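You operate a simulated robot arm through the tools that you are given. There is no shell and no other tool. Be economical: measure what you need, move in short steps, check, and stop when the job is done.

The job below is to be done with a simulated two-armed robot. You get a single attempt, and the scene is never put back.

Task
Close the lab bench door. Take the blue ladle and leave it on the top of the small packs bench. Take the blue gasket and leave it on the shelf under the drying cabinet. Take the standpipe plug and leave it on the shelf under the steel sink. Take the green tub on the lid plate of the trough and put it away on the deck beside the back filter. Take the 100 ml measuring cup from the top of the charging bench and leave it on the white tray. Lift the white flap open. Do these in any order. Set down upright: standpipe plug.

It is judged by the outcome, as a careful person would: the job done as asked, and still so three seconds after it is handed in. It fails if anything else is knocked over, pushed out of place, dropped, spilled or broken. Lids that push on must go on centred and level and be pressed home; caps that screw on are set level and turned clockwise until they are tight.

Robot
Two 6-joint arms with two-finger grippers on one trunk, on a base that drives. Base frame: it is fixed to the floor where the robot stands at the start and does not move with it; the origin is under the middle of the robot, x ahead of it, y to its left, z up. Units: m, degrees, N and s.
The left shoulder is at the start at [0.06, 0.143, 0.7], the right one opposite. With the tool pointing down near the work surface each hand reaches from about 0.3 to 0.72 m from the robot's upright axis, wherever it stands, measured 20 degrees to its own side. Places, roughly: blue gasket (8x8x4 cm) [0.3, -2.3, 0.9]; blue ladle (3x4x10 cm) [1.2, 0.4, 0.9]; deck beside the back filter (59x15 cm) [-14.64, -9.06, 0.96]; green tub (15x15x12 cm) [-8, -6.4, 0.5]; lab bench door [0.7, 0.1, 0.5]; measuring cup [-9.75, 0.25, 0.75]; shelf under the drying cabinet [1, -1.9, 0.2]; shelf under the steel sink [-0.6, -3, 0.2]; standpipe plug (5x5x24 cm) [-0.9, -3, 0.9]; top of the small packs bench [-1, 3.4, 0.8]; white flap [-5.2, -6, 0.1]; white tray (26x20x3 cm) [-10, 0.1, 0.8]. Payload 2.45 kg a hand.
The tool frame of a hand sits at the grasp point between the pads (the TCP): z along the fingers, y along the line on which they close. The tips reach 0.026 m beyond it. Largest opening 0.096 m; the body of the gripper starts 0.069 m behind the TCP.
Orientation is that of the tool frame in the base frame, as a unit quaternion [w, x, y, z]. With the fingers straight down and closing along the base's y, the tool's x points along the base's -x, its y along +y and its z along -z.

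Tools
- The arms move only by the tool apply_moves. It takes "left_rows", "right_rows" or both (then of equal length, played together; a hand with none holds still); each is a list of rows, each a list of 7 numbers: the shift along the tool's x, y, z in m, then the turn, a rotation vector about the tool's x, y, z in degrees, then the opening, from 0 (shut) to 1 (fully open). In form: [[tx, ty, tz, rx, ry, rz, grip], ...]. A call has 1 to 8 rows; each row shifts and turns the commanded pose from where the row before left it, along the tool's axes as they then stand. Rows are played at 5 a second. More than 0.05 m and 8.6 degrees between two rows, or a gripper value outside its range, and nothing of the call is played. Where a pose cannot be reached the arm comes as near as it can. A force on the tool above 40 N (or 10 N above the force at the start of the call, whichever is more), or a blocked arm, ends the call early, and 0.2 s more pass. Each finger halts on what it meets, pressing with about 31 N; the grip force reading is that of the motor and also rises with nothing between the fingers. The clock runs only during rows and for 0.2 s after the last one: add rows that do not move to give the fingers time. The reply holds the time, the measured pose of the TCP, the force on the tool along the base axes, the opening and the grip force, in the units named above and with some noise, with the torque about the TCP (base axes, N m) and any sound that the robot's microphone picked up.
- Cameras (640 x 400 px; columns grow to the right, rows downward): "scene" is now at [0.1249, 0.026, 1.2912]; the picture's right is [0.36, -0.93, -0.00], its down [-0.79, -0.31, -0.53] and it looks along [0.49, 0.19, -0.85] (base axes); focal length 280 px, centre (320, 200). "left" rides on the left gripper at [0.082, -0.003, -0.098] in its tool frame; the picture's right is [0.04, 1.00, 0.00], its down [-0.73, 0.03, -0.68] and it looks along [-0.68, 0.03, 0.73] (tool axes); focal length 256 px, centre (320, 200). "right" rides on the right gripper at [0.081, 0.003, -0.098] in its tool frame; the picture's right is [-0.04, 1.00, 0.00], its down [-0.73, -0.03, -0.68] and it looks along [-0.68, -0.03, 0.73] (tool axes); focal length 256 px, centre (320, 200). There is no depth. A picture from a camera that has moved, and an enlarged one, comes with that camera's place and axes in the base frame and with its lens.
- camera(camera): a new picture of that camera. It takes no simulated time.
- slide_trunk(by): slides the trunk up (or, below 0, down) by that many m; the arms and the scene camera ride with it, the base frame stays. It gives what a move gives, with no picture.
- base_move(legs): drives the robot by 1 to 6 legs, each [ahead, turn to the left] in m and degrees, along the robot's own axes; the way and the turn of a leg run together, so that a leg with both is an arc; at most 1.5 m and 180 degrees a leg. The arms and the cameras ride along, it lands a little off, and it stops where it bumps. It gives what a move gives.
- turn_head(pan, tilt): turns the head with the scene camera to pan (to the left, within 86 degrees either way) and tilt (down, from -29 to 69), counted from straight ahead of the robot. It gives what a move gives.
- enlarge(camera, box): a new picture of the part [left, top, right, bottom] of that camera's present view, enlarged. It takes no simulated time.
- hand_in(): hands the job in; it is judged then, once.

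Work in short steps. Places have to be worked out from the pictures, the camera data and where the tool is seen: move nearer, look again, correct. Check each grasp and each placing, and mend what went wrong. You have 186 turns and 154 pictures in all, those below and enlarged ones among them. Open the grippers and draw the arms clear of the work before you hand the job in, unless the task says otherwise; then end with one line.

The tools are called after "Request:" by a JSON object that holds its "name" and its "arguments". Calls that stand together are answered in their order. apply_moves: Moves the arms, as the interface text tells. Its arguments: {"type":"object","properties":{"left_rows":{"type":"array","items":{"type":"array","items":{"type":"number"}}},"right_rows":{"type":"array","items":{"type":"array","items":{"type":"number"}}}},"required":[]} The other tools are called the same way: slide_trunk (by) slides the trunk up or down; base_move (legs) drives the base; turn_head (pan, tilt) turns the head that bears the scene camera; camera (camera) takes a picture; enlarge (camera, box) takes an enlarged picture of a part of a camera's view; hand_in () hands the job in.

At the start:

```text
time: 0.0
left_tool_pos: [0.3142, 0.3767, 0.8226]
left_tcp_rot: [0.0, -0.001, 1.0, 0.0]
left_ft_force: [-0.2, -0.8, 0.1]
left_ft_torque: [-0.04, -0.01, 0.04]
left_width: 0.0957
left_grasp_force: 0.1
right_tool_pos: [0.3659, 0.0606, 0.7984]
right_tcp_rot: [0.0, -0.001, 1.0, 0.0]
right_ft_force: [0.7, -0.1, 0.5]
right_ft_torque: [0.0, -0.01, -0.03]
right_width: 0.096
right_grasp_force: 0.1
trunk travel left (down, up): [-0.325, 0.265]
robot x, y, heading: [0.0004, -0.0035, 0.1]
head pan, tilt: [21.4, 57.9]
```

scene: 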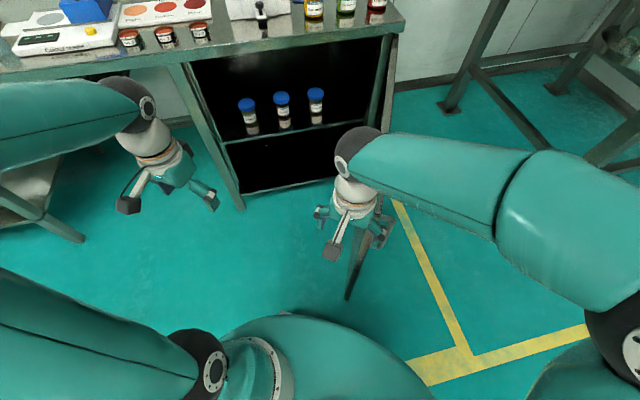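
right: 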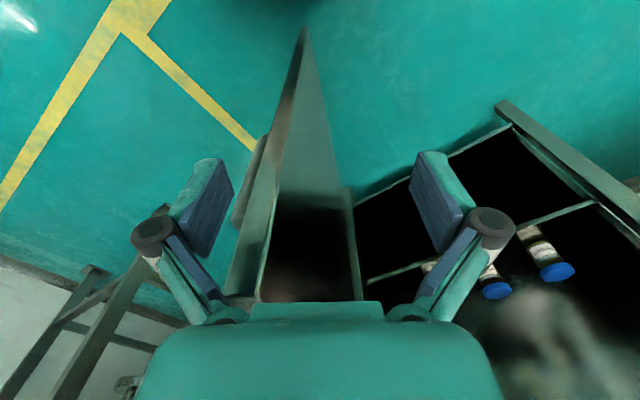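
left: 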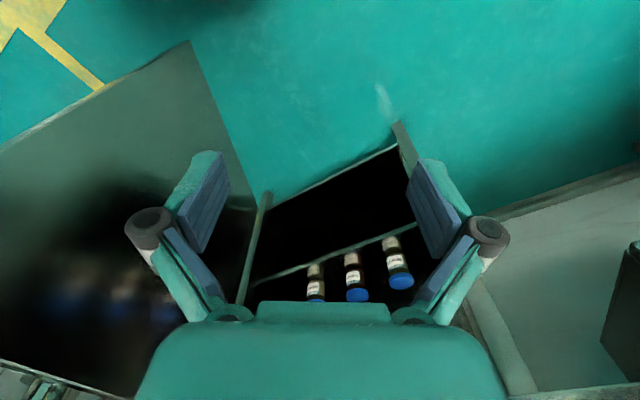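

The bench with an open cabinet is ahead; the door seems to stand out towards me, below the right hand. I look around with the head first.

Request:
{"name": "turn_head", "arguments": {"pan": 0, "tilt": 30}}

Request:
{"name": "camera", "arguments": {"camera": "scene"}}

Request:
{"name": "turn_head", "arguments": {"pan": -75, "tilt": 20}}

Request:
{"name": "camera", "arguments": {"camera": "scene"}}

Request:
{"name": "turn_head", "arguments": {"pan": 75, "tilt": 20}}

Request:
{"name": "camera", "arguments": {"camera": "scene"}}

```text
time: 0.9
left_tool_pos: [0.3133, 0.3778, 0.8232]
left_tcp_rot: [0.0, -0.003, 1.0, 0.0]
left_ft_force: [-0.4, 0.4, 0.3]
left_ft_torque: [-0.01, -0.03, 0.01]
left_width: 0.0959
left_grasp_force: 0.0
right_tool_pos: [0.366, 0.0599, 0.7986]
right_tcp_rot: [0.0, -0.002, 1.0, -0.001]
right_ft_force: [-0.8, -0.1, -0.4]
right_ft_torque: [0.01, -0.01, -0.02]
right_width: 0.0963
right_grasp_force: 0.0
trunk travel left (down, up): [-0.325, 0.265]
robot x, y, heading: [0.0004, -0.0006, -0.0]
head pan, tilt: [0.0, 30.0]
```

```text
150 pictures are left
camera scene: at [0.1511, 0.0009, 1.3307], right [0.0, -1.0, 0.0], down [-0.5, 0.0, -0.87], along [0.87, 0.0, -0.5], focal length 280 px, centre (320, 200)
```

scene: 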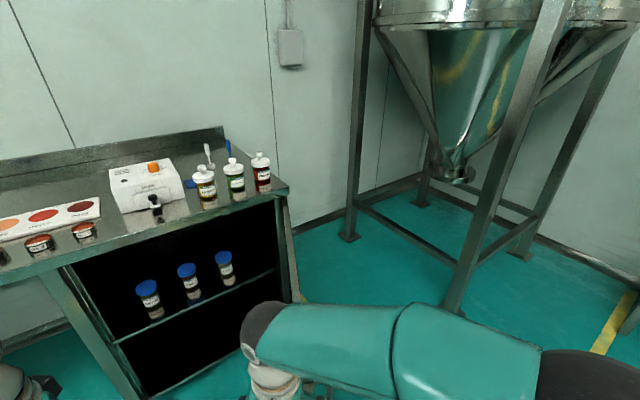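

```text
time: 2.4
left_tool_pos: [0.3129, 0.3784, 0.8227]
left_tcp_rot: [0.0, -0.002, 1.0, -0.001]
left_ft_force: [-0.4, 0.6, -0.5]
left_ft_torque: [0.02, 0.01, 0.01]
left_width: 0.0963
left_grasp_force: 0.0
right_tool_pos: [0.3648, 0.0614, 0.799]
right_tcp_rot: [0.0, -0.002, 1.0, 0.0]
right_ft_force: [-0.4, -0.2, 1.0]
right_ft_torque: [-0.02, 0.0, 0.0]
right_width: 0.0955
right_grasp_force: 0.1
trunk travel left (down, up): [-0.325, 0.265]
robot x, y, heading: [0.0025, 0.0005, -0.0]
head pan, tilt: [-75.0, 20.0]
```

```text
149 pictures are left
camera scene: at [0.0849, -0.0891, 1.3469], right [-0.97, -0.26, 0.0], down [-0.09, 0.33, -0.94], along [0.24, -0.91, -0.34], focal length 280 px, centre (320, 200)
```

scene: 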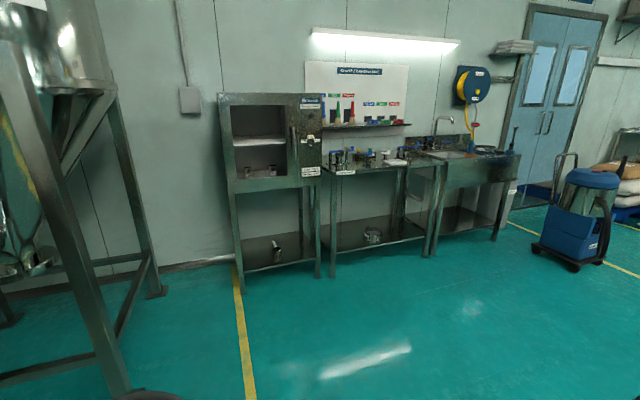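

```text
time: 4.7
left_tool_pos: [0.3139, 0.3781, 0.8221]
left_tcp_rot: [0.0, -0.001, 1.0, 0.0]
left_ft_force: [0.5, 0.5, -0.5]
left_ft_torque: [0.04, -0.02, -0.01]
left_width: 0.0962
left_grasp_force: 0.0
right_tool_pos: [0.3661, 0.0611, 0.7987]
right_tcp_rot: [0.0, -0.002, 1.0, 0.001]
right_ft_force: [-0.3, 1.1, -0.1]
right_ft_torque: [0.0, 0.03, 0.0]
right_width: 0.096
right_grasp_force: 0.1
trunk travel left (down, up): [-0.325, 0.265]
robot x, y, heading: [0.0009, -0.0002, 0.1]
head pan, tilt: [75.0, 20.0]
```

```text
148 pictures are left
camera scene: at [0.0849, 0.0908, 1.3469], right [0.97, -0.26, 0.0], down [-0.09, -0.33, -0.94], along [0.24, 0.91, -0.34], focal length 280 px, centre (320, 200)
```

scene: 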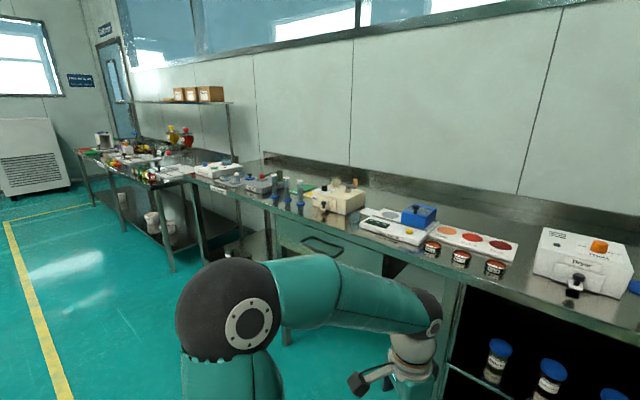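

The door hangs on the right post (about [1.0, 0.12]); its free edge is near [0.4, 0.02], so it is about 60° open. I bring the right hand to its outer (−y) side with fingers shut.

Request:
{"name": "apply_moves", "arguments": {"right_rows": [[0, -0.05, 0, 0, 0, 0, 0], [0, -0.05, 0, 0, 0, 0, 0], [0, -0.05, 0, 0, 0, 0, 0], [0, -0.05, 0, 0, 0, 0, 0], [-0.04, 0, 0, 0, 0, 0, 0], [-0.04, 0, 0, 0, 0, 0, 0], [-0.04, 0, 0, 0, 0, 0, 0]]}}

Request:
{"name": "turn_head", "arguments": {"pan": 0, "tilt": 60}}

Request:
{"name": "camera", "arguments": {"camera": "scene"}}

Request:
{"name": "camera", "arguments": {"camera": "right"}}

```text
time: 6.3
left_tool_pos: [0.3128, 0.3785, 0.8224]
left_tcp_rot: [0.0, -0.002, 1.0, -0.001]
left_ft_force: [-0.1, -0.5, -0.1]
left_ft_torque: [0.0, 0.01, -0.02]
left_width: 0.0959
left_grasp_force: 0.1
right_tool_pos: [0.4883, -0.1393, 0.7984]
right_tcp_rot: [-0.001, -0.002, 1.0, 0.0]
right_ft_force: [0.0, -0.2, -0.2]
right_ft_torque: [0.01, 0.04, 0.04]
right_width: 0.0
right_grasp_force: 28.2
trunk travel left (down, up): [-0.325, 0.265]
robot x, y, heading: [-0.0028, 0.0005, -0.1]
head pan, tilt: [75.0, 20.0]
```

```text
time: 7.8
left_tool_pos: [0.3122, 0.3773, 0.8223]
left_tcp_rot: [0.0, -0.003, 1.0, 0.0]
left_ft_force: [0.1, 0.8, 0.3]
left_ft_torque: [0.01, -0.03, -0.01]
left_width: 0.096
left_grasp_force: 0.0
right_tool_pos: [0.4868, -0.1402, 0.7995]
right_tcp_rot: [0.0, -0.001, 1.0, 0.0]
right_ft_force: [-0.7, 0.5, 0.2]
right_ft_torque: [-0.01, -0.01, -0.01]
right_width: 0.0002
right_grasp_force: 29.0
trunk travel left (down, up): [-0.325, 0.265]
robot x, y, heading: [-0.0029, -0.002, 0.1]
head pan, tilt: [0.0, 60.0]
```

```text
147 pictures are left
camera scene: at [0.1275, 0.0009, 1.2887], right [0.0, -1.0, 0.0], down [-0.87, 0.0, -0.5], along [0.5, 0.0, -0.87], focal length 280 px, centre (320, 200)
```

scene: 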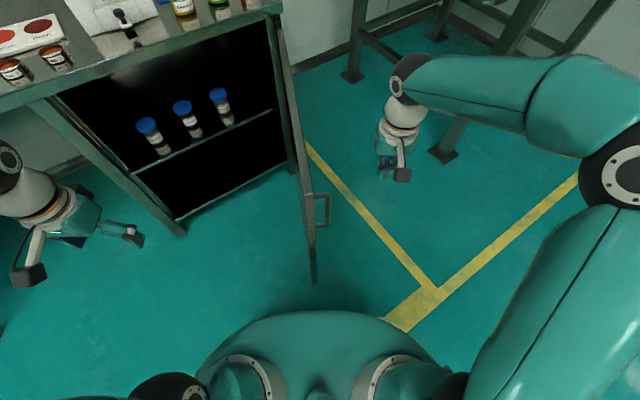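

```text
146 pictures are left
camera right: at [0.4047, -0.1361, 0.8975], right [0.04, 1.0, 0.0], down [0.73, -0.03, 0.68], along [0.68, -0.02, -0.73], focal length 256 px, centre (320, 200)
```

right: 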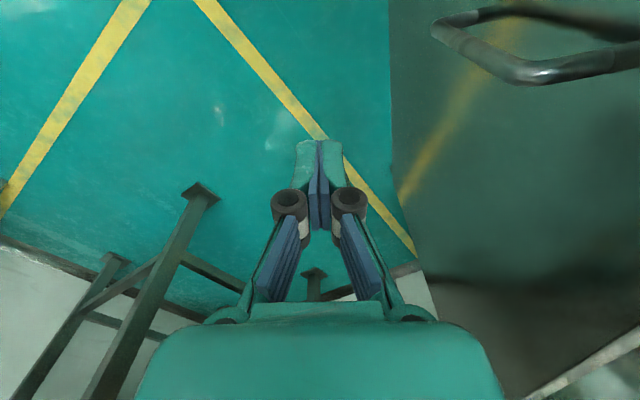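

The door is seen edge-on, its handle on the outer face. I lower the shut right hand beside the face and then push to the left.

Request:
{"name": "apply_moves", "arguments": {"right_rows": [[0, 0, 0.05, 0, 0, 0, 0], [0, 0, 0.05, 0, 0, 0, 0], [0, 0, 0.05, 0, 0, 0, 0], [0, 0, 0.04, 0, 0, 0, 0], [0, 0.04, 0, 0, 0, 0, 0], [0, 0.04, 0, 0, 0, 0, 0], [0, 0.04, 0, 0, 0, 0, 0], [0, 0.04, 0, 0, 0, 0, 0]]}}

Request:
{"name": "camera", "arguments": {"camera": "scene"}}

```text
time: 9.6
left_tool_pos: [0.3129, 0.3779, 0.8224]
left_tcp_rot: [-0.001, -0.002, 1.0, -0.001]
left_ft_force: [-0.2, -0.2, -0.2]
left_ft_torque: [0.0, 0.0, -0.01]
left_width: 0.096
left_grasp_force: 0.0
right_tool_pos: [0.4856, 0.0212, 0.6095]
right_tcp_rot: [0.0, -0.001, 1.0, 0.0]
right_ft_force: [0.1, -0.4, 0.1]
right_ft_torque: [0.03, 0.03, -0.02]
right_width: 0.0001
right_grasp_force: 28.2
trunk travel left (down, up): [-0.325, 0.265]
robot x, y, heading: [0.0008, -0.0027, -0.1]
head pan, tilt: [0.0, 60.0]
```

```text
145 pictures are left
camera scene: at [0.1275, 0.001, 1.2887], right [0.0, -1.0, 0.0], down [-0.87, 0.0, -0.5], along [0.5, 0.0, -0.87], focal length 280 px, centre (320, 200)
```

scene: 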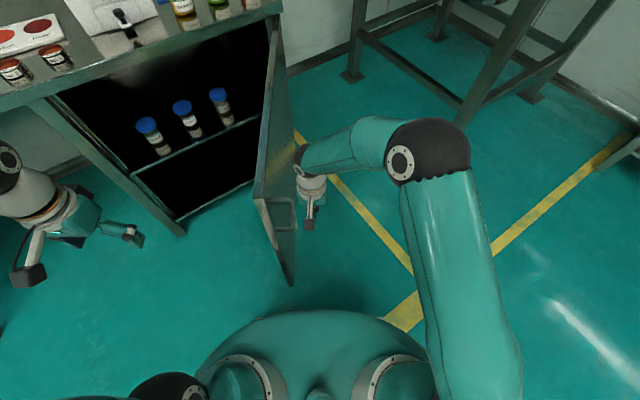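

The door swings freely. I keep pushing along its arc.

Request:
{"name": "apply_moves", "arguments": {"right_rows": [[0, 0.04, 0, 0, 0, 0, 0], [0, 0.04, 0, 0, 0, 0, 0], [-0.01, 0.04, 0, 0, 0, 0, 0], [-0.015, 0.04, 0, 0, 0, 0, 0], [-0.015, 0.04, 0, 0, 0, 0, 0], [-0.02, 0.04, 0, 0, 0, 0, 0], [-0.02, 0.04, 0, 0, 0, 0, 0]]}}

Request:
{"name": "camera", "arguments": {"camera": "scene"}}

```text
time: 10.8
left_tool_pos: [0.3134, 0.3786, 0.8183]
left_tcp_rot: [-0.002, -0.001, 1.0, 0.0]
left_ft_force: [0.0, -0.8, -0.7]
left_ft_torque: [-0.03, -0.02, -0.01]
left_width: 0.096
left_grasp_force: 0.2
right_tool_pos: [0.5704, 0.1105, 0.582]
right_tcp_rot: [-0.043, 0.091, 0.995, -0.007]
right_ft_force: [-0.5, -0.3, -0.5]
right_ft_torque: [-0.04, -0.01, -0.01]
right_width: 0.0002
right_grasp_force: 28.7
trunk travel left (down, up): [-0.325, 0.265]
robot x, y, heading: [-0.0026, 0.0015, 0.2]
head pan, tilt: [0.0, 60.0]
stopped in row 5 (right hand): the arm was blocked; the commanded pose is now the measured one
```

```text
144 pictures are left
camera scene: at [0.1277, 0.0014, 1.285], right [0.0, -1.0, 0.0], down [-0.87, 0.0, -0.5], along [0.5, 0.0, -0.87], focal length 280 px, centre (320, 200)
```

scene: 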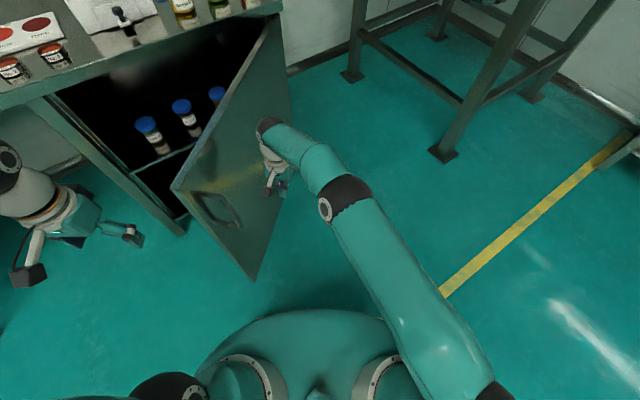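

The wrist met the door at this angle; it has about 35° left. I draw the hand back to my right, then turn the robot to face the bench squarely and push from there.

Request:
{"name": "apply_moves", "arguments": {"right_rows": [[0.02, -0.05, 0, 0, 0, 0, 0], [0.03, -0.05, 0, 0, 0, 0, 0], [0.03, -0.05, 0, 0, 0, 0, 0], [0.03, -0.05, 0, 0, 0, 0, 0], [0.03, -0.05, 0, 0, 0, 0, 0], [0.02, -0.04, 0, 0, 0, 0, 0]]}}

Request:
{"name": "base_move", "arguments": {"legs": [[-0.1, 0], [0, 38]]}}

Request:
{"name": "turn_head", "arguments": {"pan": 0, "tilt": 45}}

Request:
{"name": "camera", "arguments": {"camera": "scene"}}

```text
refused: row 1 steps farther than a row can; nothing moved
```

```text
time: 13.2
left_tool_pos: [0.062, 0.4622, 0.823]
left_tcp_rot: [-0.001, -0.18, 0.984, 0.0]
left_ft_force: [-0.2, 0.3, 0.1]
left_ft_torque: [0.02, 0.04, -0.06]
left_width: 0.0959
left_grasp_force: 0.1
right_tool_pos: [0.4141, 0.2943, 0.5976]
right_tcp_rot: [-0.037, -0.071, 0.997, -0.003]
right_ft_force: [0.3, -0.2, -0.4]
right_ft_torque: [0.01, 0.0, 0.02]
right_width: 0.0
right_grasp_force: 27.7
trunk travel left (down, up): [-0.325, 0.265]
robot x, y, heading: [-0.093, -0.0122, 20.7]
head pan, tilt: [0.0, 60.0]
stopped in leg 2: the robot was blocked; the commanded pose is now the measured one
```

```text
time: 14.0
left_tool_pos: [0.0619, 0.4614, 0.8228]
left_tcp_rot: [-0.001, -0.181, 0.983, 0.0]
left_ft_force: [0.1, -0.9, 0.0]
left_ft_torque: [-0.01, -0.02, 0.0]
left_width: 0.0959
left_grasp_force: 0.1
right_tool_pos: [0.4155, 0.295, 0.5974]
right_tcp_rot: [-0.036, -0.073, 0.997, -0.004]
right_ft_force: [0.5, 0.8, 0.3]
right_ft_torque: [0.04, 0.01, -0.01]
right_width: 0.0
right_grasp_force: 28.1
trunk travel left (down, up): [-0.325, 0.265]
robot x, y, heading: [-0.0969, -0.0141, 20.6]
head pan, tilt: [0.0, 45.0]
```

```text
143 pictures are left
camera scene: at [0.039, 0.0375, 1.3081], right [0.35, -0.94, 0.0], down [-0.66, -0.25, -0.71], along [0.66, 0.25, -0.71], focal length 280 px, centre (320, 200)
```

scene: 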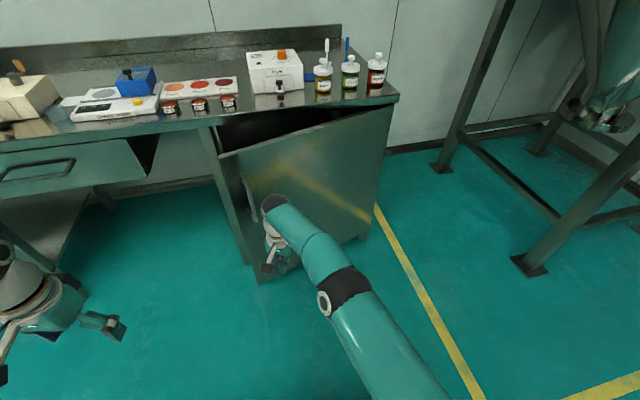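

The turn itself pushed the door nearly shut. I draw the hand straight back, then finish the turn.

Request:
{"name": "apply_moves", "arguments": {"right_rows": [[0.04, -0.02, 0, 0, 0, 0, 0], [0.04, -0.02, 0, 0, 0, 0, 0], [0.04, -0.02, 0, 0, 0, 0, 0], [0.04, -0.02, 0, 0, 0, 0, 0]]}}

Request:
{"name": "base_move", "arguments": {"legs": [[0, 17]]}}

Request:
{"name": "camera", "arguments": {"camera": "scene"}}

```text
time: 15.0
left_tool_pos: [0.0606, 0.4615, 0.8234]
left_tcp_rot: [0.0, -0.181, 0.984, 0.0]
left_ft_force: [0.0, 0.1, 0.1]
left_ft_torque: [0.04, 0.02, 0.04]
left_width: 0.0958
left_grasp_force: 0.1
right_tool_pos: [0.2682, 0.1933, 0.608]
right_tcp_rot: [-0.036, -0.072, 0.997, -0.002]
right_ft_force: [-0.9, 0.2, -0.1]
right_ft_torque: [0.01, -0.02, -0.01]
right_width: 0.0003
right_grasp_force: 28.4
trunk travel left (down, up): [-0.325, 0.265]
robot x, y, heading: [-0.0939, -0.0152, 20.6]
head pan, tilt: [0.0, 45.0]
```

```text
time: 16.4
left_tool_pos: [-0.0851, 0.4883, 0.8242]
left_tcp_rot: [-0.001, -0.325, 0.946, 0.0]
left_ft_force: [0.1, 0.6, -0.1]
left_ft_torque: [0.02, 0.01, -0.02]
left_width: 0.0963
left_grasp_force: 0.0
right_tool_pos: [0.1916, 0.2901, 0.6061]
right_tcp_rot: [-0.036, -0.22, 0.975, -0.009]
right_ft_force: [-0.5, 0.7, -0.2]
right_ft_torque: [0.03, -0.02, -0.03]
right_width: 0.0
right_grasp_force: 28.5
trunk travel left (down, up): [-0.325, 0.265]
robot x, y, heading: [-0.0898, -0.0224, 37.7]
head pan, tilt: [0.0, 45.0]
```

```text
142 pictures are left
camera scene: at [0.025, 0.0659, 1.3081], right [0.61, -0.79, 0.0], down [-0.56, -0.43, -0.71], along [0.56, 0.43, -0.71], focal length 280 px, centre (320, 200)
```

scene: 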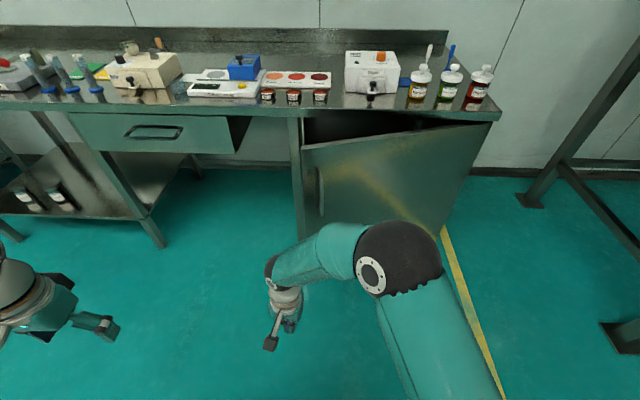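

Robot now faces the bench (heading 38°). I shift the hand right to be in front of the door's free side and tilt the fingers forward.

Request:
{"name": "apply_moves", "arguments": {"right_rows": [[0, -0.03, 0, 0, 0, -8, 0], [0, -0.04, 0, 0, 0, -4.3, 0], [0, -0.04, 0, 0, 0, 0, 0], [0, 0, 0, 0, -8, 0, 0], [0, 0, 0, 0, -8, 0, 0], [0, 0, 0, 0, -8, 0, 0], [0, 0, 0, 0, -8, 0, 0], [0, 0, 0, 0, -8, 0, 0]]}}

Request:
{"name": "camera", "arguments": {"camera": "scene"}}

```text
time: 18.2
left_tool_pos: [-0.0854, 0.4869, 0.8244]
left_tcp_rot: [0.0, -0.325, 0.946, 0.0]
left_ft_force: [0.5, -0.5, 0.8]
left_ft_torque: [-0.02, 0.01, -0.03]
left_width: 0.096
left_grasp_force: 0.0
right_tool_pos: [0.2507, 0.1983, 0.6063]
right_tcp_rot: [0.29, -0.305, 0.901, 0.106]
right_ft_force: [1.2, 0.6, 0.3]
right_ft_torque: [-0.01, 0.01, 0.01]
right_width: 0.0
right_grasp_force: 28.5
trunk travel left (down, up): [-0.325, 0.265]
robot x, y, heading: [-0.0857, -0.0202, 37.6]
head pan, tilt: [0.0, 45.0]
```

```text
141 pictures are left
camera scene: at [0.0247, 0.0658, 1.3082], right [0.61, -0.79, 0.0], down [-0.56, -0.43, -0.71], along [0.56, 0.43, -0.71], focal length 280 px, centre (320, 200)
```

scene: 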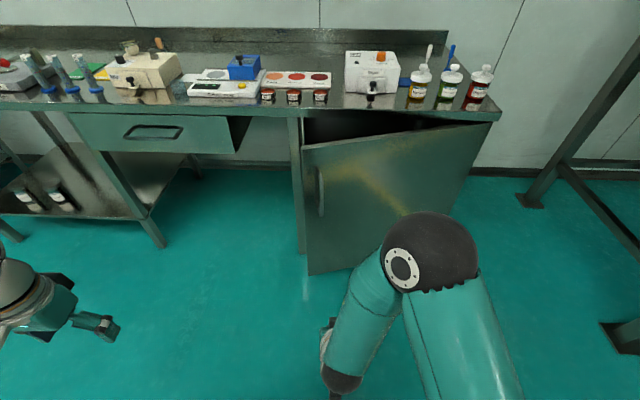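

Now I push forward along the robot's heading.

Request:
{"name": "apply_moves", "arguments": {"right_rows": [[-0.036, 0, 0.026, 0, 0, 0, 0], [-0.036, 0, 0.026, 0, 0, 0, 0], [-0.036, 0, 0.026, 0, 0, 0, 0], [-0.036, 0, 0.026, 0, 0, 0, 0], [-0.036, 0, 0.026, 0, 0, 0, 0], [-0.036, 0, 0.026, 0, 0, 0, 0]]}}

Request:
{"name": "camera", "arguments": {"camera": "scene"}}

```text
time: 19.6
left_tool_pos: [-0.0851, 0.4877, 0.8246]
left_tcp_rot: [-0.001, -0.325, 0.946, 0.0]
left_ft_force: [-0.5, 0.4, 0.1]
left_ft_torque: [0.0, 0.02, 0.0]
left_width: 0.0959
left_grasp_force: 0.0
right_tool_pos: [0.462, 0.3613, 0.6076]
right_tcp_rot: [0.289, -0.306, 0.901, 0.106]
right_ft_force: [0.1, 0.0, -0.9]
right_ft_torque: [-0.05, -0.01, -0.01]
right_width: 0.0003
right_grasp_force: 28.7
trunk travel left (down, up): [-0.325, 0.265]
robot x, y, heading: [-0.091, -0.0218, 37.5]
head pan, tilt: [0.0, 45.0]
```

```text
140 pictures are left
camera scene: at [0.0252, 0.066, 1.3081], right [0.61, -0.79, 0.0], down [-0.56, -0.43, -0.71], along [0.56, 0.43, -0.71], focal length 280 px, centre (320, 200)
```

scene: 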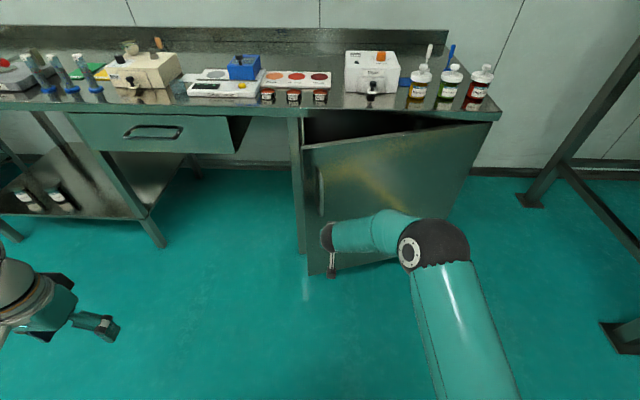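

Hand is just short of the door with the arm well out, so I drive forward to push it home.

Request:
{"name": "base_move", "arguments": {"legs": [[0.15, 0]]}}

Request:
{"name": "camera", "arguments": {"camera": "scene"}}

```text
time: 21.0
left_tool_pos: [0.0357, 0.5799, 0.8252]
left_tcp_rot: [-0.001, -0.324, 0.946, 0.0]
left_ft_force: [0.7, 0.4, 0.9]
left_ft_torque: [0.01, 0.0, 0.02]
left_width: 0.0964
left_grasp_force: 0.1
right_tool_pos: [0.5803, 0.452, 0.6074]
right_tcp_rot: [0.289, -0.304, 0.902, 0.104]
right_ft_force: [0.0, 0.2, 0.5]
right_ft_torque: [-0.01, 0.0, -0.04]
right_width: 0.0
right_grasp_force: 28.7
trunk travel left (down, up): [-0.325, 0.265]
robot x, y, heading: [0.0293, 0.0694, 37.6]
head pan, tilt: [0.0, 45.0]
```

```text
139 pictures are left
camera scene: at [0.1449, 0.1585, 1.308], right [0.61, -0.79, 0.0], down [-0.56, -0.43, -0.71], along [0.56, 0.43, -0.71], focal length 280 px, centre (320, 200)
```

scene: 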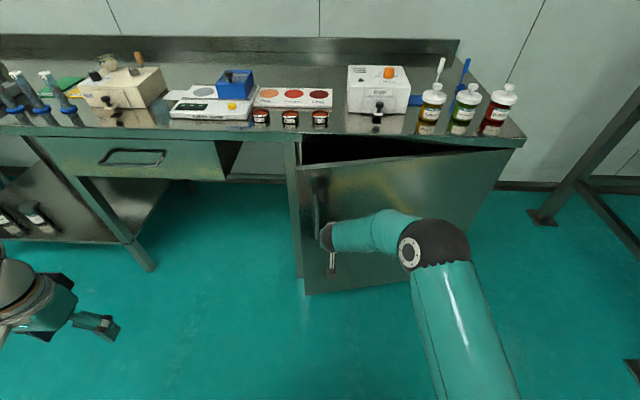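

Still room; I drive on in smaller amounts.

Request:
{"name": "base_move", "arguments": {"legs": [[0.1, 0]]}}

Request:
{"name": "camera", "arguments": {"camera": "scene"}}

```text
time: 22.2
left_tool_pos: [0.1165, 0.6409, 0.8243]
left_tcp_rot: [-0.001, -0.323, 0.946, 0.0]
left_ft_force: [0.7, 0.6, 0.0]
left_ft_torque: [-0.02, -0.01, -0.04]
left_width: 0.0957
left_grasp_force: 0.0
right_tool_pos: [0.6629, 0.5139, 0.6072]
right_tcp_rot: [0.289, -0.303, 0.902, 0.105]
right_ft_force: [0.5, -0.1, -0.4]
right_ft_torque: [0.01, 0.04, -0.03]
right_width: 0.0
right_grasp_force: 28.4
trunk travel left (down, up): [-0.325, 0.265]
robot x, y, heading: [0.1135, 0.1341, 37.7]
head pan, tilt: [0.0, 45.0]
```

```text
138 pictures are left
camera scene: at [0.225, 0.2201, 1.3079], right [0.61, -0.79, 0.0], down [-0.56, -0.43, -0.71], along [0.56, 0.43, -0.71], focal length 280 px, centre (320, 200)
```

scene: 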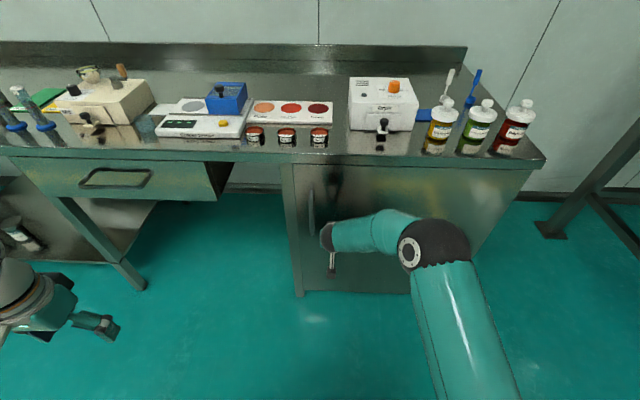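

The door is nearly flush. I press the last bit with the arm.

Request:
{"name": "apply_moves", "arguments": {"right_rows": [[-0.016, 0, 0.012, 0, 0, 0, 0], [-0.016, 0, 0.012, 0, 0, 0, 0], [-0.016, 0, 0.012, 0, 0, 0, 0], [-0.012, 0, 0.009, 0, 0, 0, 0]]}}

Request:
{"name": "camera", "arguments": {"camera": "scene"}}

```text
time: 23.0
left_tool_pos: [0.1165, 0.6403, 0.826]
left_tcp_rot: [-0.001, -0.323, 0.946, -0.001]
left_ft_force: [-0.1, -0.8, 0.3]
left_ft_torque: [-0.01, 0.0, -0.03]
left_width: 0.096
left_grasp_force: 0.0
right_tool_pos: [0.7029, 0.5458, 0.6061]
right_tcp_rot: [0.286, -0.303, 0.904, 0.101]
right_ft_force: [-6.2, -5.2, 5.3]
right_ft_torque: [-0.04, -0.05, -0.08]
right_width: 0.0
right_grasp_force: 28.8
trunk travel left (down, up): [-0.325, 0.265]
robot x, y, heading: [0.1136, 0.1353, 37.7]
head pan, tilt: [0.0, 45.0]
stopped in row 3 (right hand): the force on the tool passed its limit at 55 N (the readings are from after the stop); the commanded pose is now the measured one
```

```text
137 pictures are left
camera scene: at [0.2236, 0.219, 1.3083], right [0.61, -0.79, 0.0], down [-0.56, -0.43, -0.71], along [0.56, 0.43, -0.71], focal length 280 px, centre (320, 200)
```

scene: 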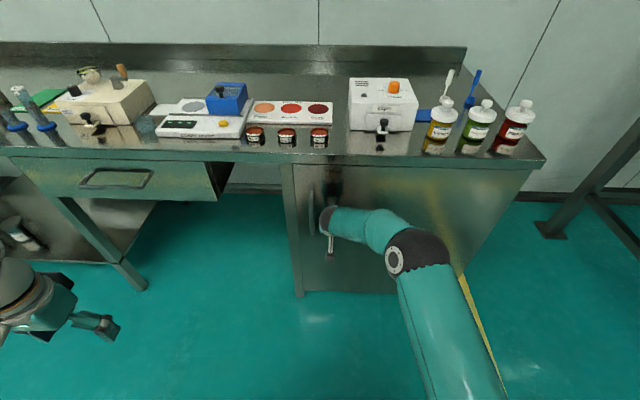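

The door met its stop (55 N): shut. I draw the hand back and take a close look at the ladle area.

Request:
{"name": "apply_moves", "arguments": {"right_rows": [[0.036, 0, -0.026, 0, 0, 0, 0], [0.036, 0, -0.026, 0, 0, 0, 0], [0.036, 0, -0.026, 0, 0, 0, 0], [0.036, 0, -0.026, 0, 0, 0, 0], [0.036, 0, -0.026, 0, 0, 0, 0]]}}

Request:
{"name": "enlarge", "arguments": {"camera": "scene", "box": [340, 40, 560, 178]}}

Request:
{"name": "enlarge", "arguments": {"camera": "scene", "box": [270, 130, 430, 230]}}

```text
time: 24.2
left_tool_pos: [0.1158, 0.6404, 0.8255]
left_tcp_rot: [-0.002, -0.323, 0.946, 0.0]
left_ft_force: [0.6, -0.4, 0.0]
left_ft_torque: [-0.01, -0.02, -0.01]
left_width: 0.0956
left_grasp_force: 0.1
right_tool_pos: [0.5252, 0.4107, 0.6095]
right_tcp_rot: [0.287, -0.302, 0.903, 0.102]
right_ft_force: [0.4, -0.4, -0.4]
right_ft_torque: [0.04, 0.04, 0.0]
right_width: 0.0
right_grasp_force: 28.5
trunk travel left (down, up): [-0.325, 0.265]
robot x, y, heading: [0.1104, 0.1305, 37.7]
head pan, tilt: [0.0, 45.0]
```

```text
2.90 times, centred on (450, 109) of scene
camera zoom: at [0.2238, 0.2191, 1.3082], right [0.61, -0.79, 0.0], down [-0.56, -0.43, -0.71], along [0.56, 0.43, -0.71], focal length 810 px, centre (-57, 464)
```

zoom: 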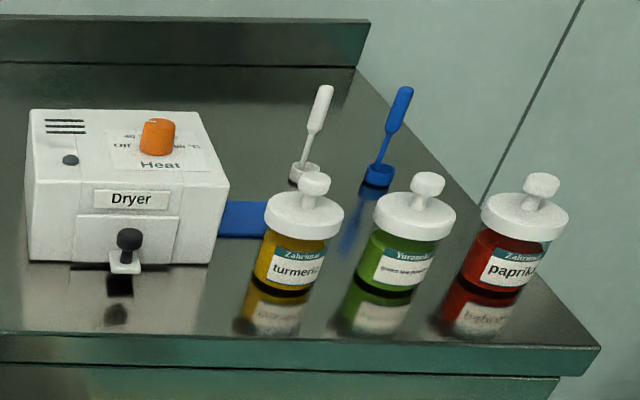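

```text
4.00 times, centred on (350, 180) of scene
camera zoom: at [0.2238, 0.2191, 1.3082], right [0.61, -0.79, 0.0], down [-0.56, -0.43, -0.71], along [0.56, 0.43, -0.71], focal length 1118 px, centre (200, 280)
```

zoom: 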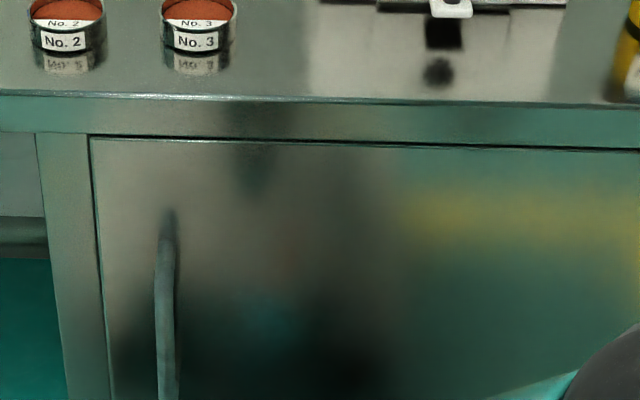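

Door is shut flush. Ladle stands near the bench's right end (about [1.25, 0.37]). I raise the trunk, bring the right hand back upright, and drive round toward the right corner.

Request:
{"name": "apply_moves", "arguments": {"right_rows": [[0.02, 0, -0.04, 0, 8, 0, 0], [0.02, 0, -0.04, 0, 8, 0, 0], [0.02, 0, -0.04, 0, 8, 0, 0], [0.02, 0, -0.04, 0, 8, 0, 0], [0, 0, 0, 0, 4, 0, 0]]}}

Request:
{"name": "slide_trunk", "arguments": {"by": 0.2}}

Request:
{"name": "base_move", "arguments": {"legs": [[-0.1, 0], [0, -55], [0.9, 0]]}}

Request:
{"name": "turn_head", "arguments": {"pan": 60, "tilt": 45}}

Request:
{"name": "camera", "arguments": {"camera": "scene"}}

```text
time: 25.4
left_tool_pos: [0.1158, 0.6409, 0.8254]
left_tcp_rot: [-0.001, -0.323, 0.946, 0.0]
left_ft_force: [-0.5, 0.7, 0.2]
left_ft_torque: [0.02, -0.03, 0.02]
left_width: 0.096
left_grasp_force: 0.1
right_tool_pos: [0.4181, 0.3267, 0.7247]
right_tcp_rot: [-0.007, -0.321, 0.947, 0.003]
right_ft_force: [-0.5, 0.5, 0.0]
right_ft_torque: [0.06, 0.03, -0.01]
right_width: 0.0001
right_grasp_force: 28.5
trunk travel left (down, up): [-0.325, 0.265]
robot x, y, heading: [0.1119, 0.1314, 37.5]
head pan, tilt: [0.0, 45.0]
```

```text
time: 27.6
left_tool_pos: [0.116, 0.6409, 1.0255]
left_tcp_rot: [-0.001, -0.323, 0.946, 0.001]
left_ft_force: [0.3, -0.2, 0.1]
left_ft_torque: [-0.02, 0.03, -0.01]
left_width: 0.0961
left_grasp_force: 0.0
right_tool_pos: [0.4195, 0.3272, 0.9235]
right_tcp_rot: [-0.006, -0.319, 0.948, 0.004]
right_ft_force: [1.4, -0.6, 0.0]
right_ft_torque: [0.02, -0.02, 0.03]
right_width: 0.0
right_grasp_force: 28.8
trunk travel left (down, up): [-0.525, 0.065]
robot x, y, heading: [0.1133, 0.1271, 37.6]
head pan, tilt: [0.0, 45.0]
```

```text
time: 35.8
left_tool_pos: [1.3064, 0.116, 1.0251]
left_tcp_rot: [-0.001, 0.141, 0.99, 0.0]
left_ft_force: [0.7, -0.3, 0.0]
left_ft_torque: [0.0, -0.02, 0.0]
left_width: 0.096
left_grasp_force: 0.2
right_tool_pos: [1.2311, -0.3137, 0.9232]
right_tcp_rot: [-0.004, 0.146, 0.989, 0.005]
right_ft_force: [-0.2, -0.3, -0.3]
right_ft_torque: [-0.05, 0.0, 0.02]
right_width: 0.0
right_grasp_force: 28.4
trunk travel left (down, up): [-0.525, 0.065]
robot x, y, heading: [0.8939, -0.188, -16.5]
head pan, tilt: [0.0, 45.0]
```

```text
time: 37.1
left_tool_pos: [1.306, 0.1159, 1.0245]
left_tcp_rot: [0.0, 0.141, 0.99, 0.0]
left_ft_force: [0.7, 0.1, 0.1]
left_ft_torque: [0.03, -0.04, 0.03]
left_width: 0.0961
left_grasp_force: 0.1
right_tool_pos: [1.2312, -0.3133, 0.9234]
right_tcp_rot: [-0.004, 0.145, 0.989, 0.006]
right_ft_force: [-0.4, 0.6, 0.2]
right_ft_torque: [0.02, 0.04, 0.04]
right_width: 0.0
right_grasp_force: 28.6
trunk travel left (down, up): [-0.525, 0.065]
robot x, y, heading: [0.89, -0.1839, -16.6]
head pan, tilt: [60.0, 45.0]
```

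```text
134 pictures are left
camera scene: at [1.0084, -0.1453, 1.5082], right [0.69, -0.72, 0.0], down [-0.51, -0.49, -0.71], along [0.51, 0.49, -0.71], focal length 280 px, centre (320, 200)
```

scene: 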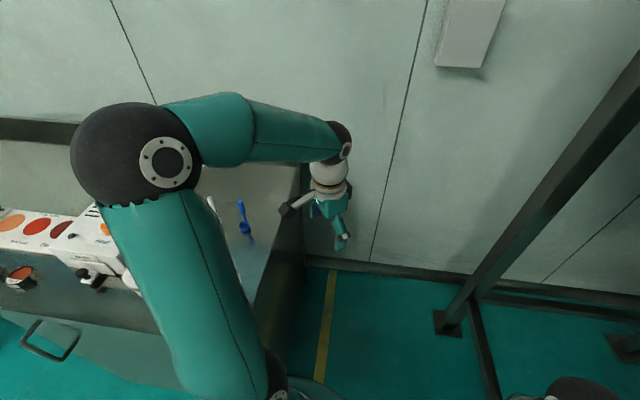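

Ladle base triangulates to about [1.22, 0.36], bench top z≈0.88. I raise the left hand well above the bottles and turn the robot to face about 40°.

Request:
{"name": "apply_moves", "arguments": {"left_rows": [[0, 0, -0.05, 0, 0, 0, 0.6], [0, 0, -0.05, 0, 0, 0, 0.6], [0, 0, -0.04, 0, 0, 0, 0.6]]}}

Request:
{"name": "base_move", "arguments": {"legs": [[0, 56]]}}

Request:
{"name": "turn_head", "arguments": {"pan": 15, "tilt": 50}}

Request:
{"name": "camera", "arguments": {"camera": "scene"}}

Request:
{"name": "camera", "arguments": {"camera": "left"}}

```text
time: 37.9
left_tool_pos: [1.3043, 0.1132, 1.1669]
left_tcp_rot: [-0.002, 0.14, 0.99, -0.001]
left_ft_force: [-1.1, 0.4, -0.2]
left_ft_torque: [0.02, -0.04, 0.02]
left_width: 0.0577
left_grasp_force: 0.0
right_tool_pos: [1.232, -0.3131, 0.924]
right_tcp_rot: [-0.004, 0.145, 0.989, 0.006]
right_ft_force: [-1.6, 0.0, 0.7]
right_ft_torque: [0.04, -0.02, 0.02]
right_width: 0.0
right_grasp_force: 28.7
trunk travel left (down, up): [-0.525, 0.065]
robot x, y, heading: [0.8894, -0.1828, -16.4]
head pan, tilt: [60.0, 45.0]
```

```text
time: 40.6
left_tool_pos: [0.9712, 0.3234, 1.1668]
left_tcp_rot: [0.001, -0.255, 0.967, -0.002]
left_ft_force: [0.3, 0.5, -0.4]
left_ft_torque: [-0.08, -0.03, 0.02]
left_width: 0.0576
left_grasp_force: 0.1
right_tool_pos: [1.2272, -0.0252, 0.9239]
right_tcp_rot: [-0.006, -0.255, 0.967, 0.002]
right_ft_force: [-0.8, 0.8, 0.6]
right_ft_torque: [-0.09, -0.06, -0.01]
right_width: 0.0
right_grasp_force: 28.5
trunk travel left (down, up): [-0.525, 0.065]
robot x, y, heading: [0.9175, -0.2117, 25.7]
head pan, tilt: [60.0, 45.0]
stopped in leg 1: the robot was blocked; the commanded pose is now the measured one
```

```text
time: 41.8
left_tool_pos: [0.9748, 0.3214, 1.1672]
left_tcp_rot: [0.0, -0.255, 0.967, -0.001]
left_ft_force: [-0.3, 0.4, 0.0]
left_ft_torque: [-0.02, 0.0, 0.02]
left_width: 0.0575
left_grasp_force: 0.0
right_tool_pos: [1.2307, -0.0289, 0.9238]
right_tcp_rot: [-0.008, -0.253, 0.967, 0.003]
right_ft_force: [-0.5, -0.6, 1.1]
right_ft_torque: [0.01, 0.0, 0.02]
right_width: 0.0004
right_grasp_force: 28.2
trunk travel left (down, up): [-0.525, 0.065]
robot x, y, heading: [0.9186, -0.2107, 25.8]
head pan, tilt: [15.0, 50.0]
```

```text
133 pictures are left
camera scene: at [1.029, -0.1337, 1.5013], right [0.65, -0.76, 0.0], down [-0.58, -0.5, -0.64], along [0.49, 0.42, -0.77], focal length 280 px, centre (320, 200)
```

scene: 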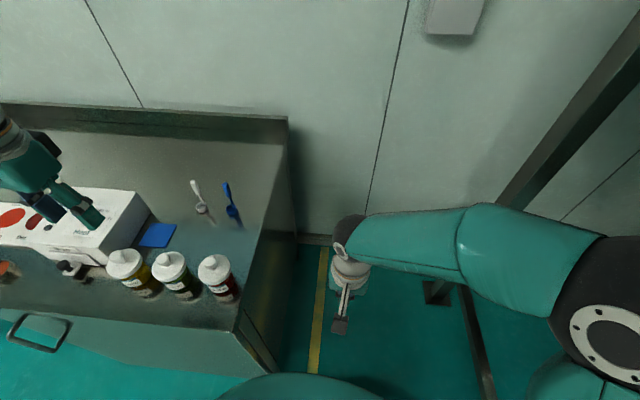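

```text
132 pictures are left
camera left: at [0.9051, 0.2787, 1.2664], right [-0.53, 0.85, 0.0], down [0.62, 0.39, 0.68], along [0.58, 0.36, -0.73], focal length 256 px, centre (320, 200)
```

left: 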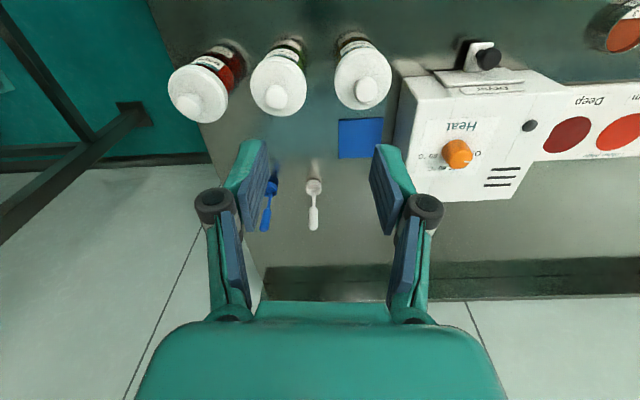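

Robot touched the bench foot at heading 26°, which is good enough; nothing moved. Handle top is about [1.24, 0.37, 0.98]. I bring the left hand above it, turned to close across the handle's lean.

Request:
{"name": "apply_moves", "arguments": {"left_rows": [[-0.042, -0.015, 0, 0, 0, 0, 0.6], [-0.042, -0.015, 0, 0, 0, 0, 0.6], [-0.042, -0.015, 0, 0, 0, 0, 0.6], [-0.042, -0.015, 0, 0, 0, 0, 0.6], [-0.042, -0.015, 0, 0, 0, 0, 0.6], [0, 0, 0, 0, 0, -7.4, 0.6], [0, 0, 0, 0, 0, -7.4, 0.6], [0, 0, 0, 0, 0, -7.4, 0.6]]}}

Request:
{"name": "camera", "arguments": {"camera": "left"}}

Request:
{"name": "camera", "arguments": {"camera": "scene"}}

```text
time: 43.6
left_tool_pos: [1.1941, 0.3598, 1.1686]
left_tcp_rot: [0.0, -0.436, 0.9, 0.0]
left_ft_force: [-0.1, -0.4, -0.2]
left_ft_torque: [-0.02, -0.04, 0.04]
left_width: 0.0574
left_grasp_force: 0.1
right_tool_pos: [1.2303, -0.0281, 0.9238]
right_tcp_rot: [-0.007, -0.254, 0.967, 0.003]
right_ft_force: [-0.3, 0.1, -0.4]
right_ft_torque: [0.02, 0.01, 0.01]
right_width: 0.0001
right_grasp_force: 29.0
trunk travel left (down, up): [-0.525, 0.065]
robot x, y, heading: [0.9172, -0.2058, 25.8]
head pan, tilt: [15.0, 50.0]
```

```text
131 pictures are left
camera left: at [1.1467, 0.2933, 1.2667], right [-0.81, 0.59, 0.0], down [0.43, 0.6, 0.68], along [0.4, 0.55, -0.73], focal length 256 px, centre (320, 200)
```

left: 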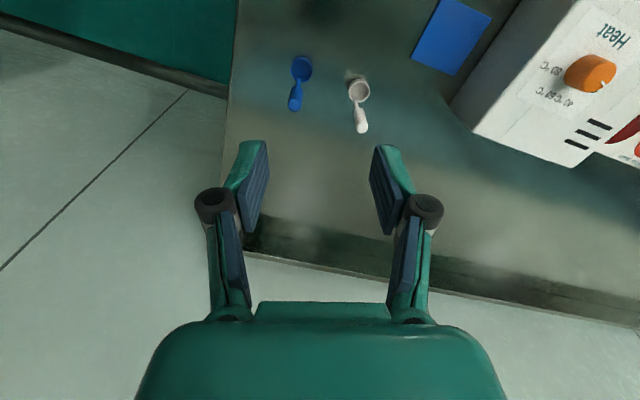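

```text
130 pictures are left
camera scene: at [1.029, -0.134, 1.5013], right [0.65, -0.76, 0.0], down [-0.58, -0.5, -0.64], along [0.49, 0.42, -0.77], focal length 280 px, centre (320, 200)
```

scene: 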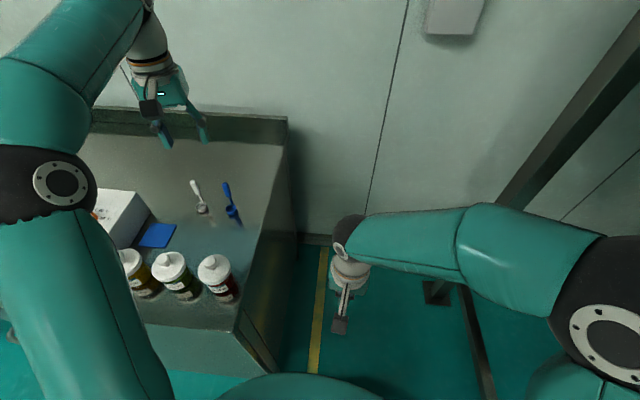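

The wrist view agrees (handle at about [1.236, 0.369]). I shift over it and lower in two stages.

Request:
{"name": "apply_moves", "arguments": {"left_rows": [[-0.033, -0.027, 0, 0, 0, 0, 0.6], [0, 0, 0.05, 0, 0, 0, 0.6], [0, 0, 0.05, 0, 0, 0, 0.6], [0, 0, 0.04, 0, 0, 0, 0.6]]}}

Request:
{"name": "camera", "arguments": {"camera": "left"}}

Request:
{"name": "enlarge", "arguments": {"camera": "scene", "box": [140, 120, 300, 220]}}

```text
time: 44.6
left_tool_pos: [1.2357, 0.3666, 1.0287]
left_tcp_rot: [0.001, -0.436, 0.9, -0.001]
left_ft_force: [-0.8, -0.6, 0.5]
left_ft_torque: [0.03, -0.05, -0.01]
left_width: 0.0576
left_grasp_force: 0.0
right_tool_pos: [1.2315, -0.0284, 0.9248]
right_tcp_rot: [-0.007, -0.254, 0.967, 0.004]
right_ft_force: [0.7, 0.8, 0.8]
right_ft_torque: [-0.02, -0.02, 0.0]
right_width: 0.0
right_grasp_force: 29.0
trunk travel left (down, up): [-0.525, 0.065]
robot x, y, heading: [0.9149, -0.2104, 25.9]
head pan, tilt: [15.0, 50.0]
```

```text
129 pictures are left
camera left: at [1.1871, 0.3009, 1.1277], right [-0.81, 0.59, 0.0], down [0.43, 0.59, 0.68], along [0.4, 0.55, -0.73], focal length 256 px, centre (320, 200)
```

left: 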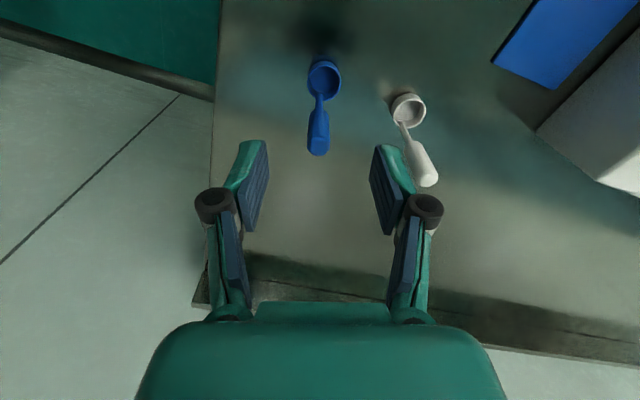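

```text
4.00 times, centred on (220, 170) of scene
camera zoom: at [1.0286, -0.1338, 1.5014], right [0.65, -0.76, 0.0], down [-0.58, -0.5, -0.64], along [0.49, 0.42, -0.77], focal length 1118 px, centre (720, 320)
```

zoom: 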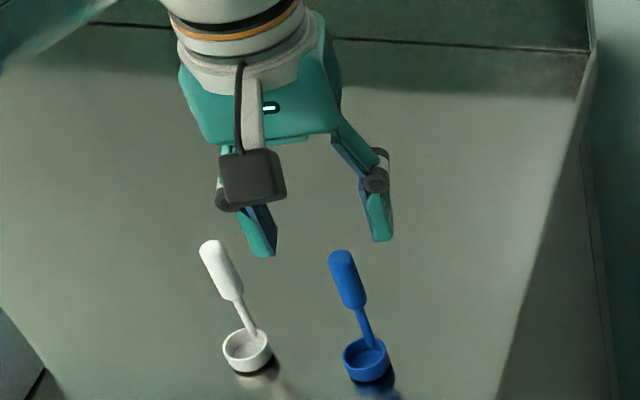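

Aligned: TCP projects onto the handle and the white ladle clears by 4 cm. I descend to z≈0.95 and close.

Request:
{"name": "apply_moves", "arguments": {"left_rows": [[-0.002, 0, 0.04, 0, 0, 0, 0.6], [0, 0, 0.037, 0, 0, 0, 0.6], [0, 0, 0, 0, 0, 0, 0], [0, 0, 0, 0, 0, 0, 0], [0, 0, 0, 0, 0, 0, 0], [0, 0, 0, 0, 0, 0, 0]]}}

Request:
{"name": "enlarge", "arguments": {"camera": "scene", "box": [140, 120, 300, 220]}}

```text
time: 46.0
left_tool_pos: [1.2387, 0.367, 0.9502]
left_tcp_rot: [0.0, -0.436, 0.9, 0.0]
left_ft_force: [0.0, -0.9, 0.1]
left_ft_torque: [-0.01, -0.01, -0.02]
left_width: 0.0141
left_grasp_force: 30.9
right_tool_pos: [1.2318, -0.0269, 0.9234]
right_tcp_rot: [-0.007, -0.254, 0.967, 0.004]
right_ft_force: [0.0, -0.7, 0.1]
right_ft_torque: [0.01, 0.04, -0.03]
right_width: 0.0
right_grasp_force: 28.6
trunk travel left (down, up): [-0.525, 0.065]
robot x, y, heading: [0.9164, -0.2078, 25.8]
head pan, tilt: [15.0, 50.0]
```

```text
4.00 times, centred on (220, 170) of scene
camera zoom: at [1.0295, -0.1337, 1.5012], right [0.65, -0.76, 0.0], down [-0.58, -0.5, -0.64], along [0.49, 0.42, -0.77], focal length 1118 px, centre (720, 320)
```

zoom: 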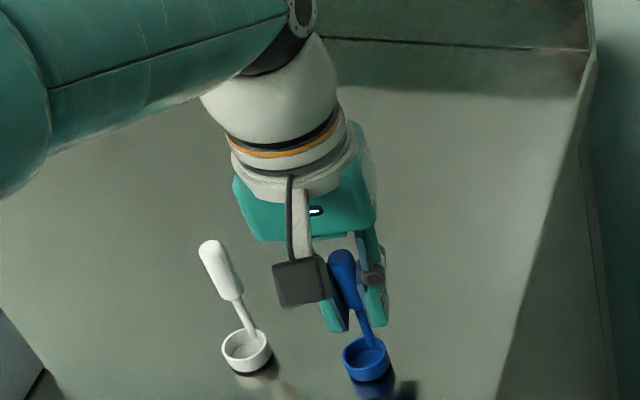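

Gripped (14 mm wide). I lift it straight up and then draw the arm back.

Request:
{"name": "apply_moves", "arguments": {"left_rows": [[0, 0, -0.03, 0, 0, 0, 0], [0, 0, -0.05, 0, 0, 0, 0], [0, 0, -0.05, 0, 0, 0, 0], [0, 0, -0.05, 0, 0, 0, 0], [0, 0, -0.04, 0, 0, 0, 0], [0.04, 0.01, 0, 0, 0, 0, 0], [0.04, 0.01, 0, 0, 0, 0, 0], [0.04, 0.01, 0, 0, 0, 0, 0]]}}

Request:
{"name": "camera", "arguments": {"camera": "left"}}

Request:
{"name": "camera", "arguments": {"camera": "scene"}}

```text
time: 47.8
left_tool_pos: [1.1371, 0.2937, 1.17]
left_tcp_rot: [0.001, -0.436, 0.9, -0.001]
left_ft_force: [-0.6, -0.7, -1.0]
left_ft_torque: [0.01, -0.02, 0.02]
left_width: 0.0137
left_grasp_force: 30.9
right_tool_pos: [1.2295, -0.0297, 0.9245]
right_tcp_rot: [-0.006, -0.253, 0.967, 0.003]
right_ft_force: [-0.4, -0.7, -0.2]
right_ft_torque: [0.04, -0.02, 0.01]
right_width: 0.0
right_grasp_force: 29.0
trunk travel left (down, up): [-0.525, 0.065]
robot x, y, heading: [0.9146, -0.2111, 25.9]
head pan, tilt: [15.0, 50.0]
```

```text
126 pictures are left
camera left: at [1.0879, 0.2275, 1.2685], right [-0.81, 0.59, 0.0], down [0.43, 0.59, 0.68], along [0.4, 0.55, -0.73], focal length 256 px, centre (320, 200)
```

left: 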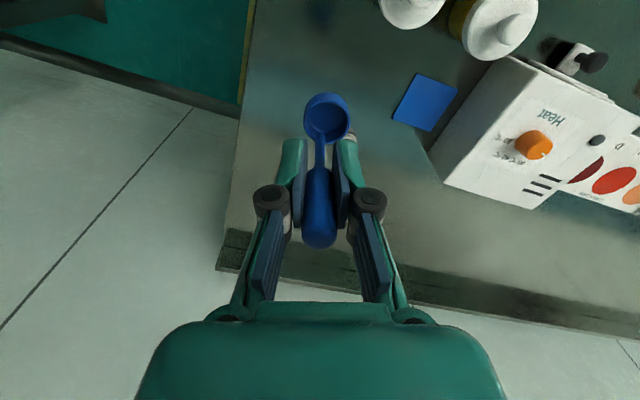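

```text
125 pictures are left
camera scene: at [1.027, -0.1352, 1.5016], right [0.65, -0.76, 0.0], down [-0.58, -0.5, -0.64], along [0.49, 0.42, -0.76], focal length 280 px, centre (320, 200)
```

scene: 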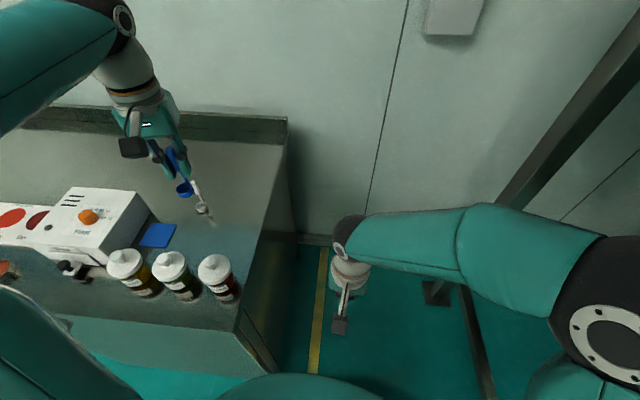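

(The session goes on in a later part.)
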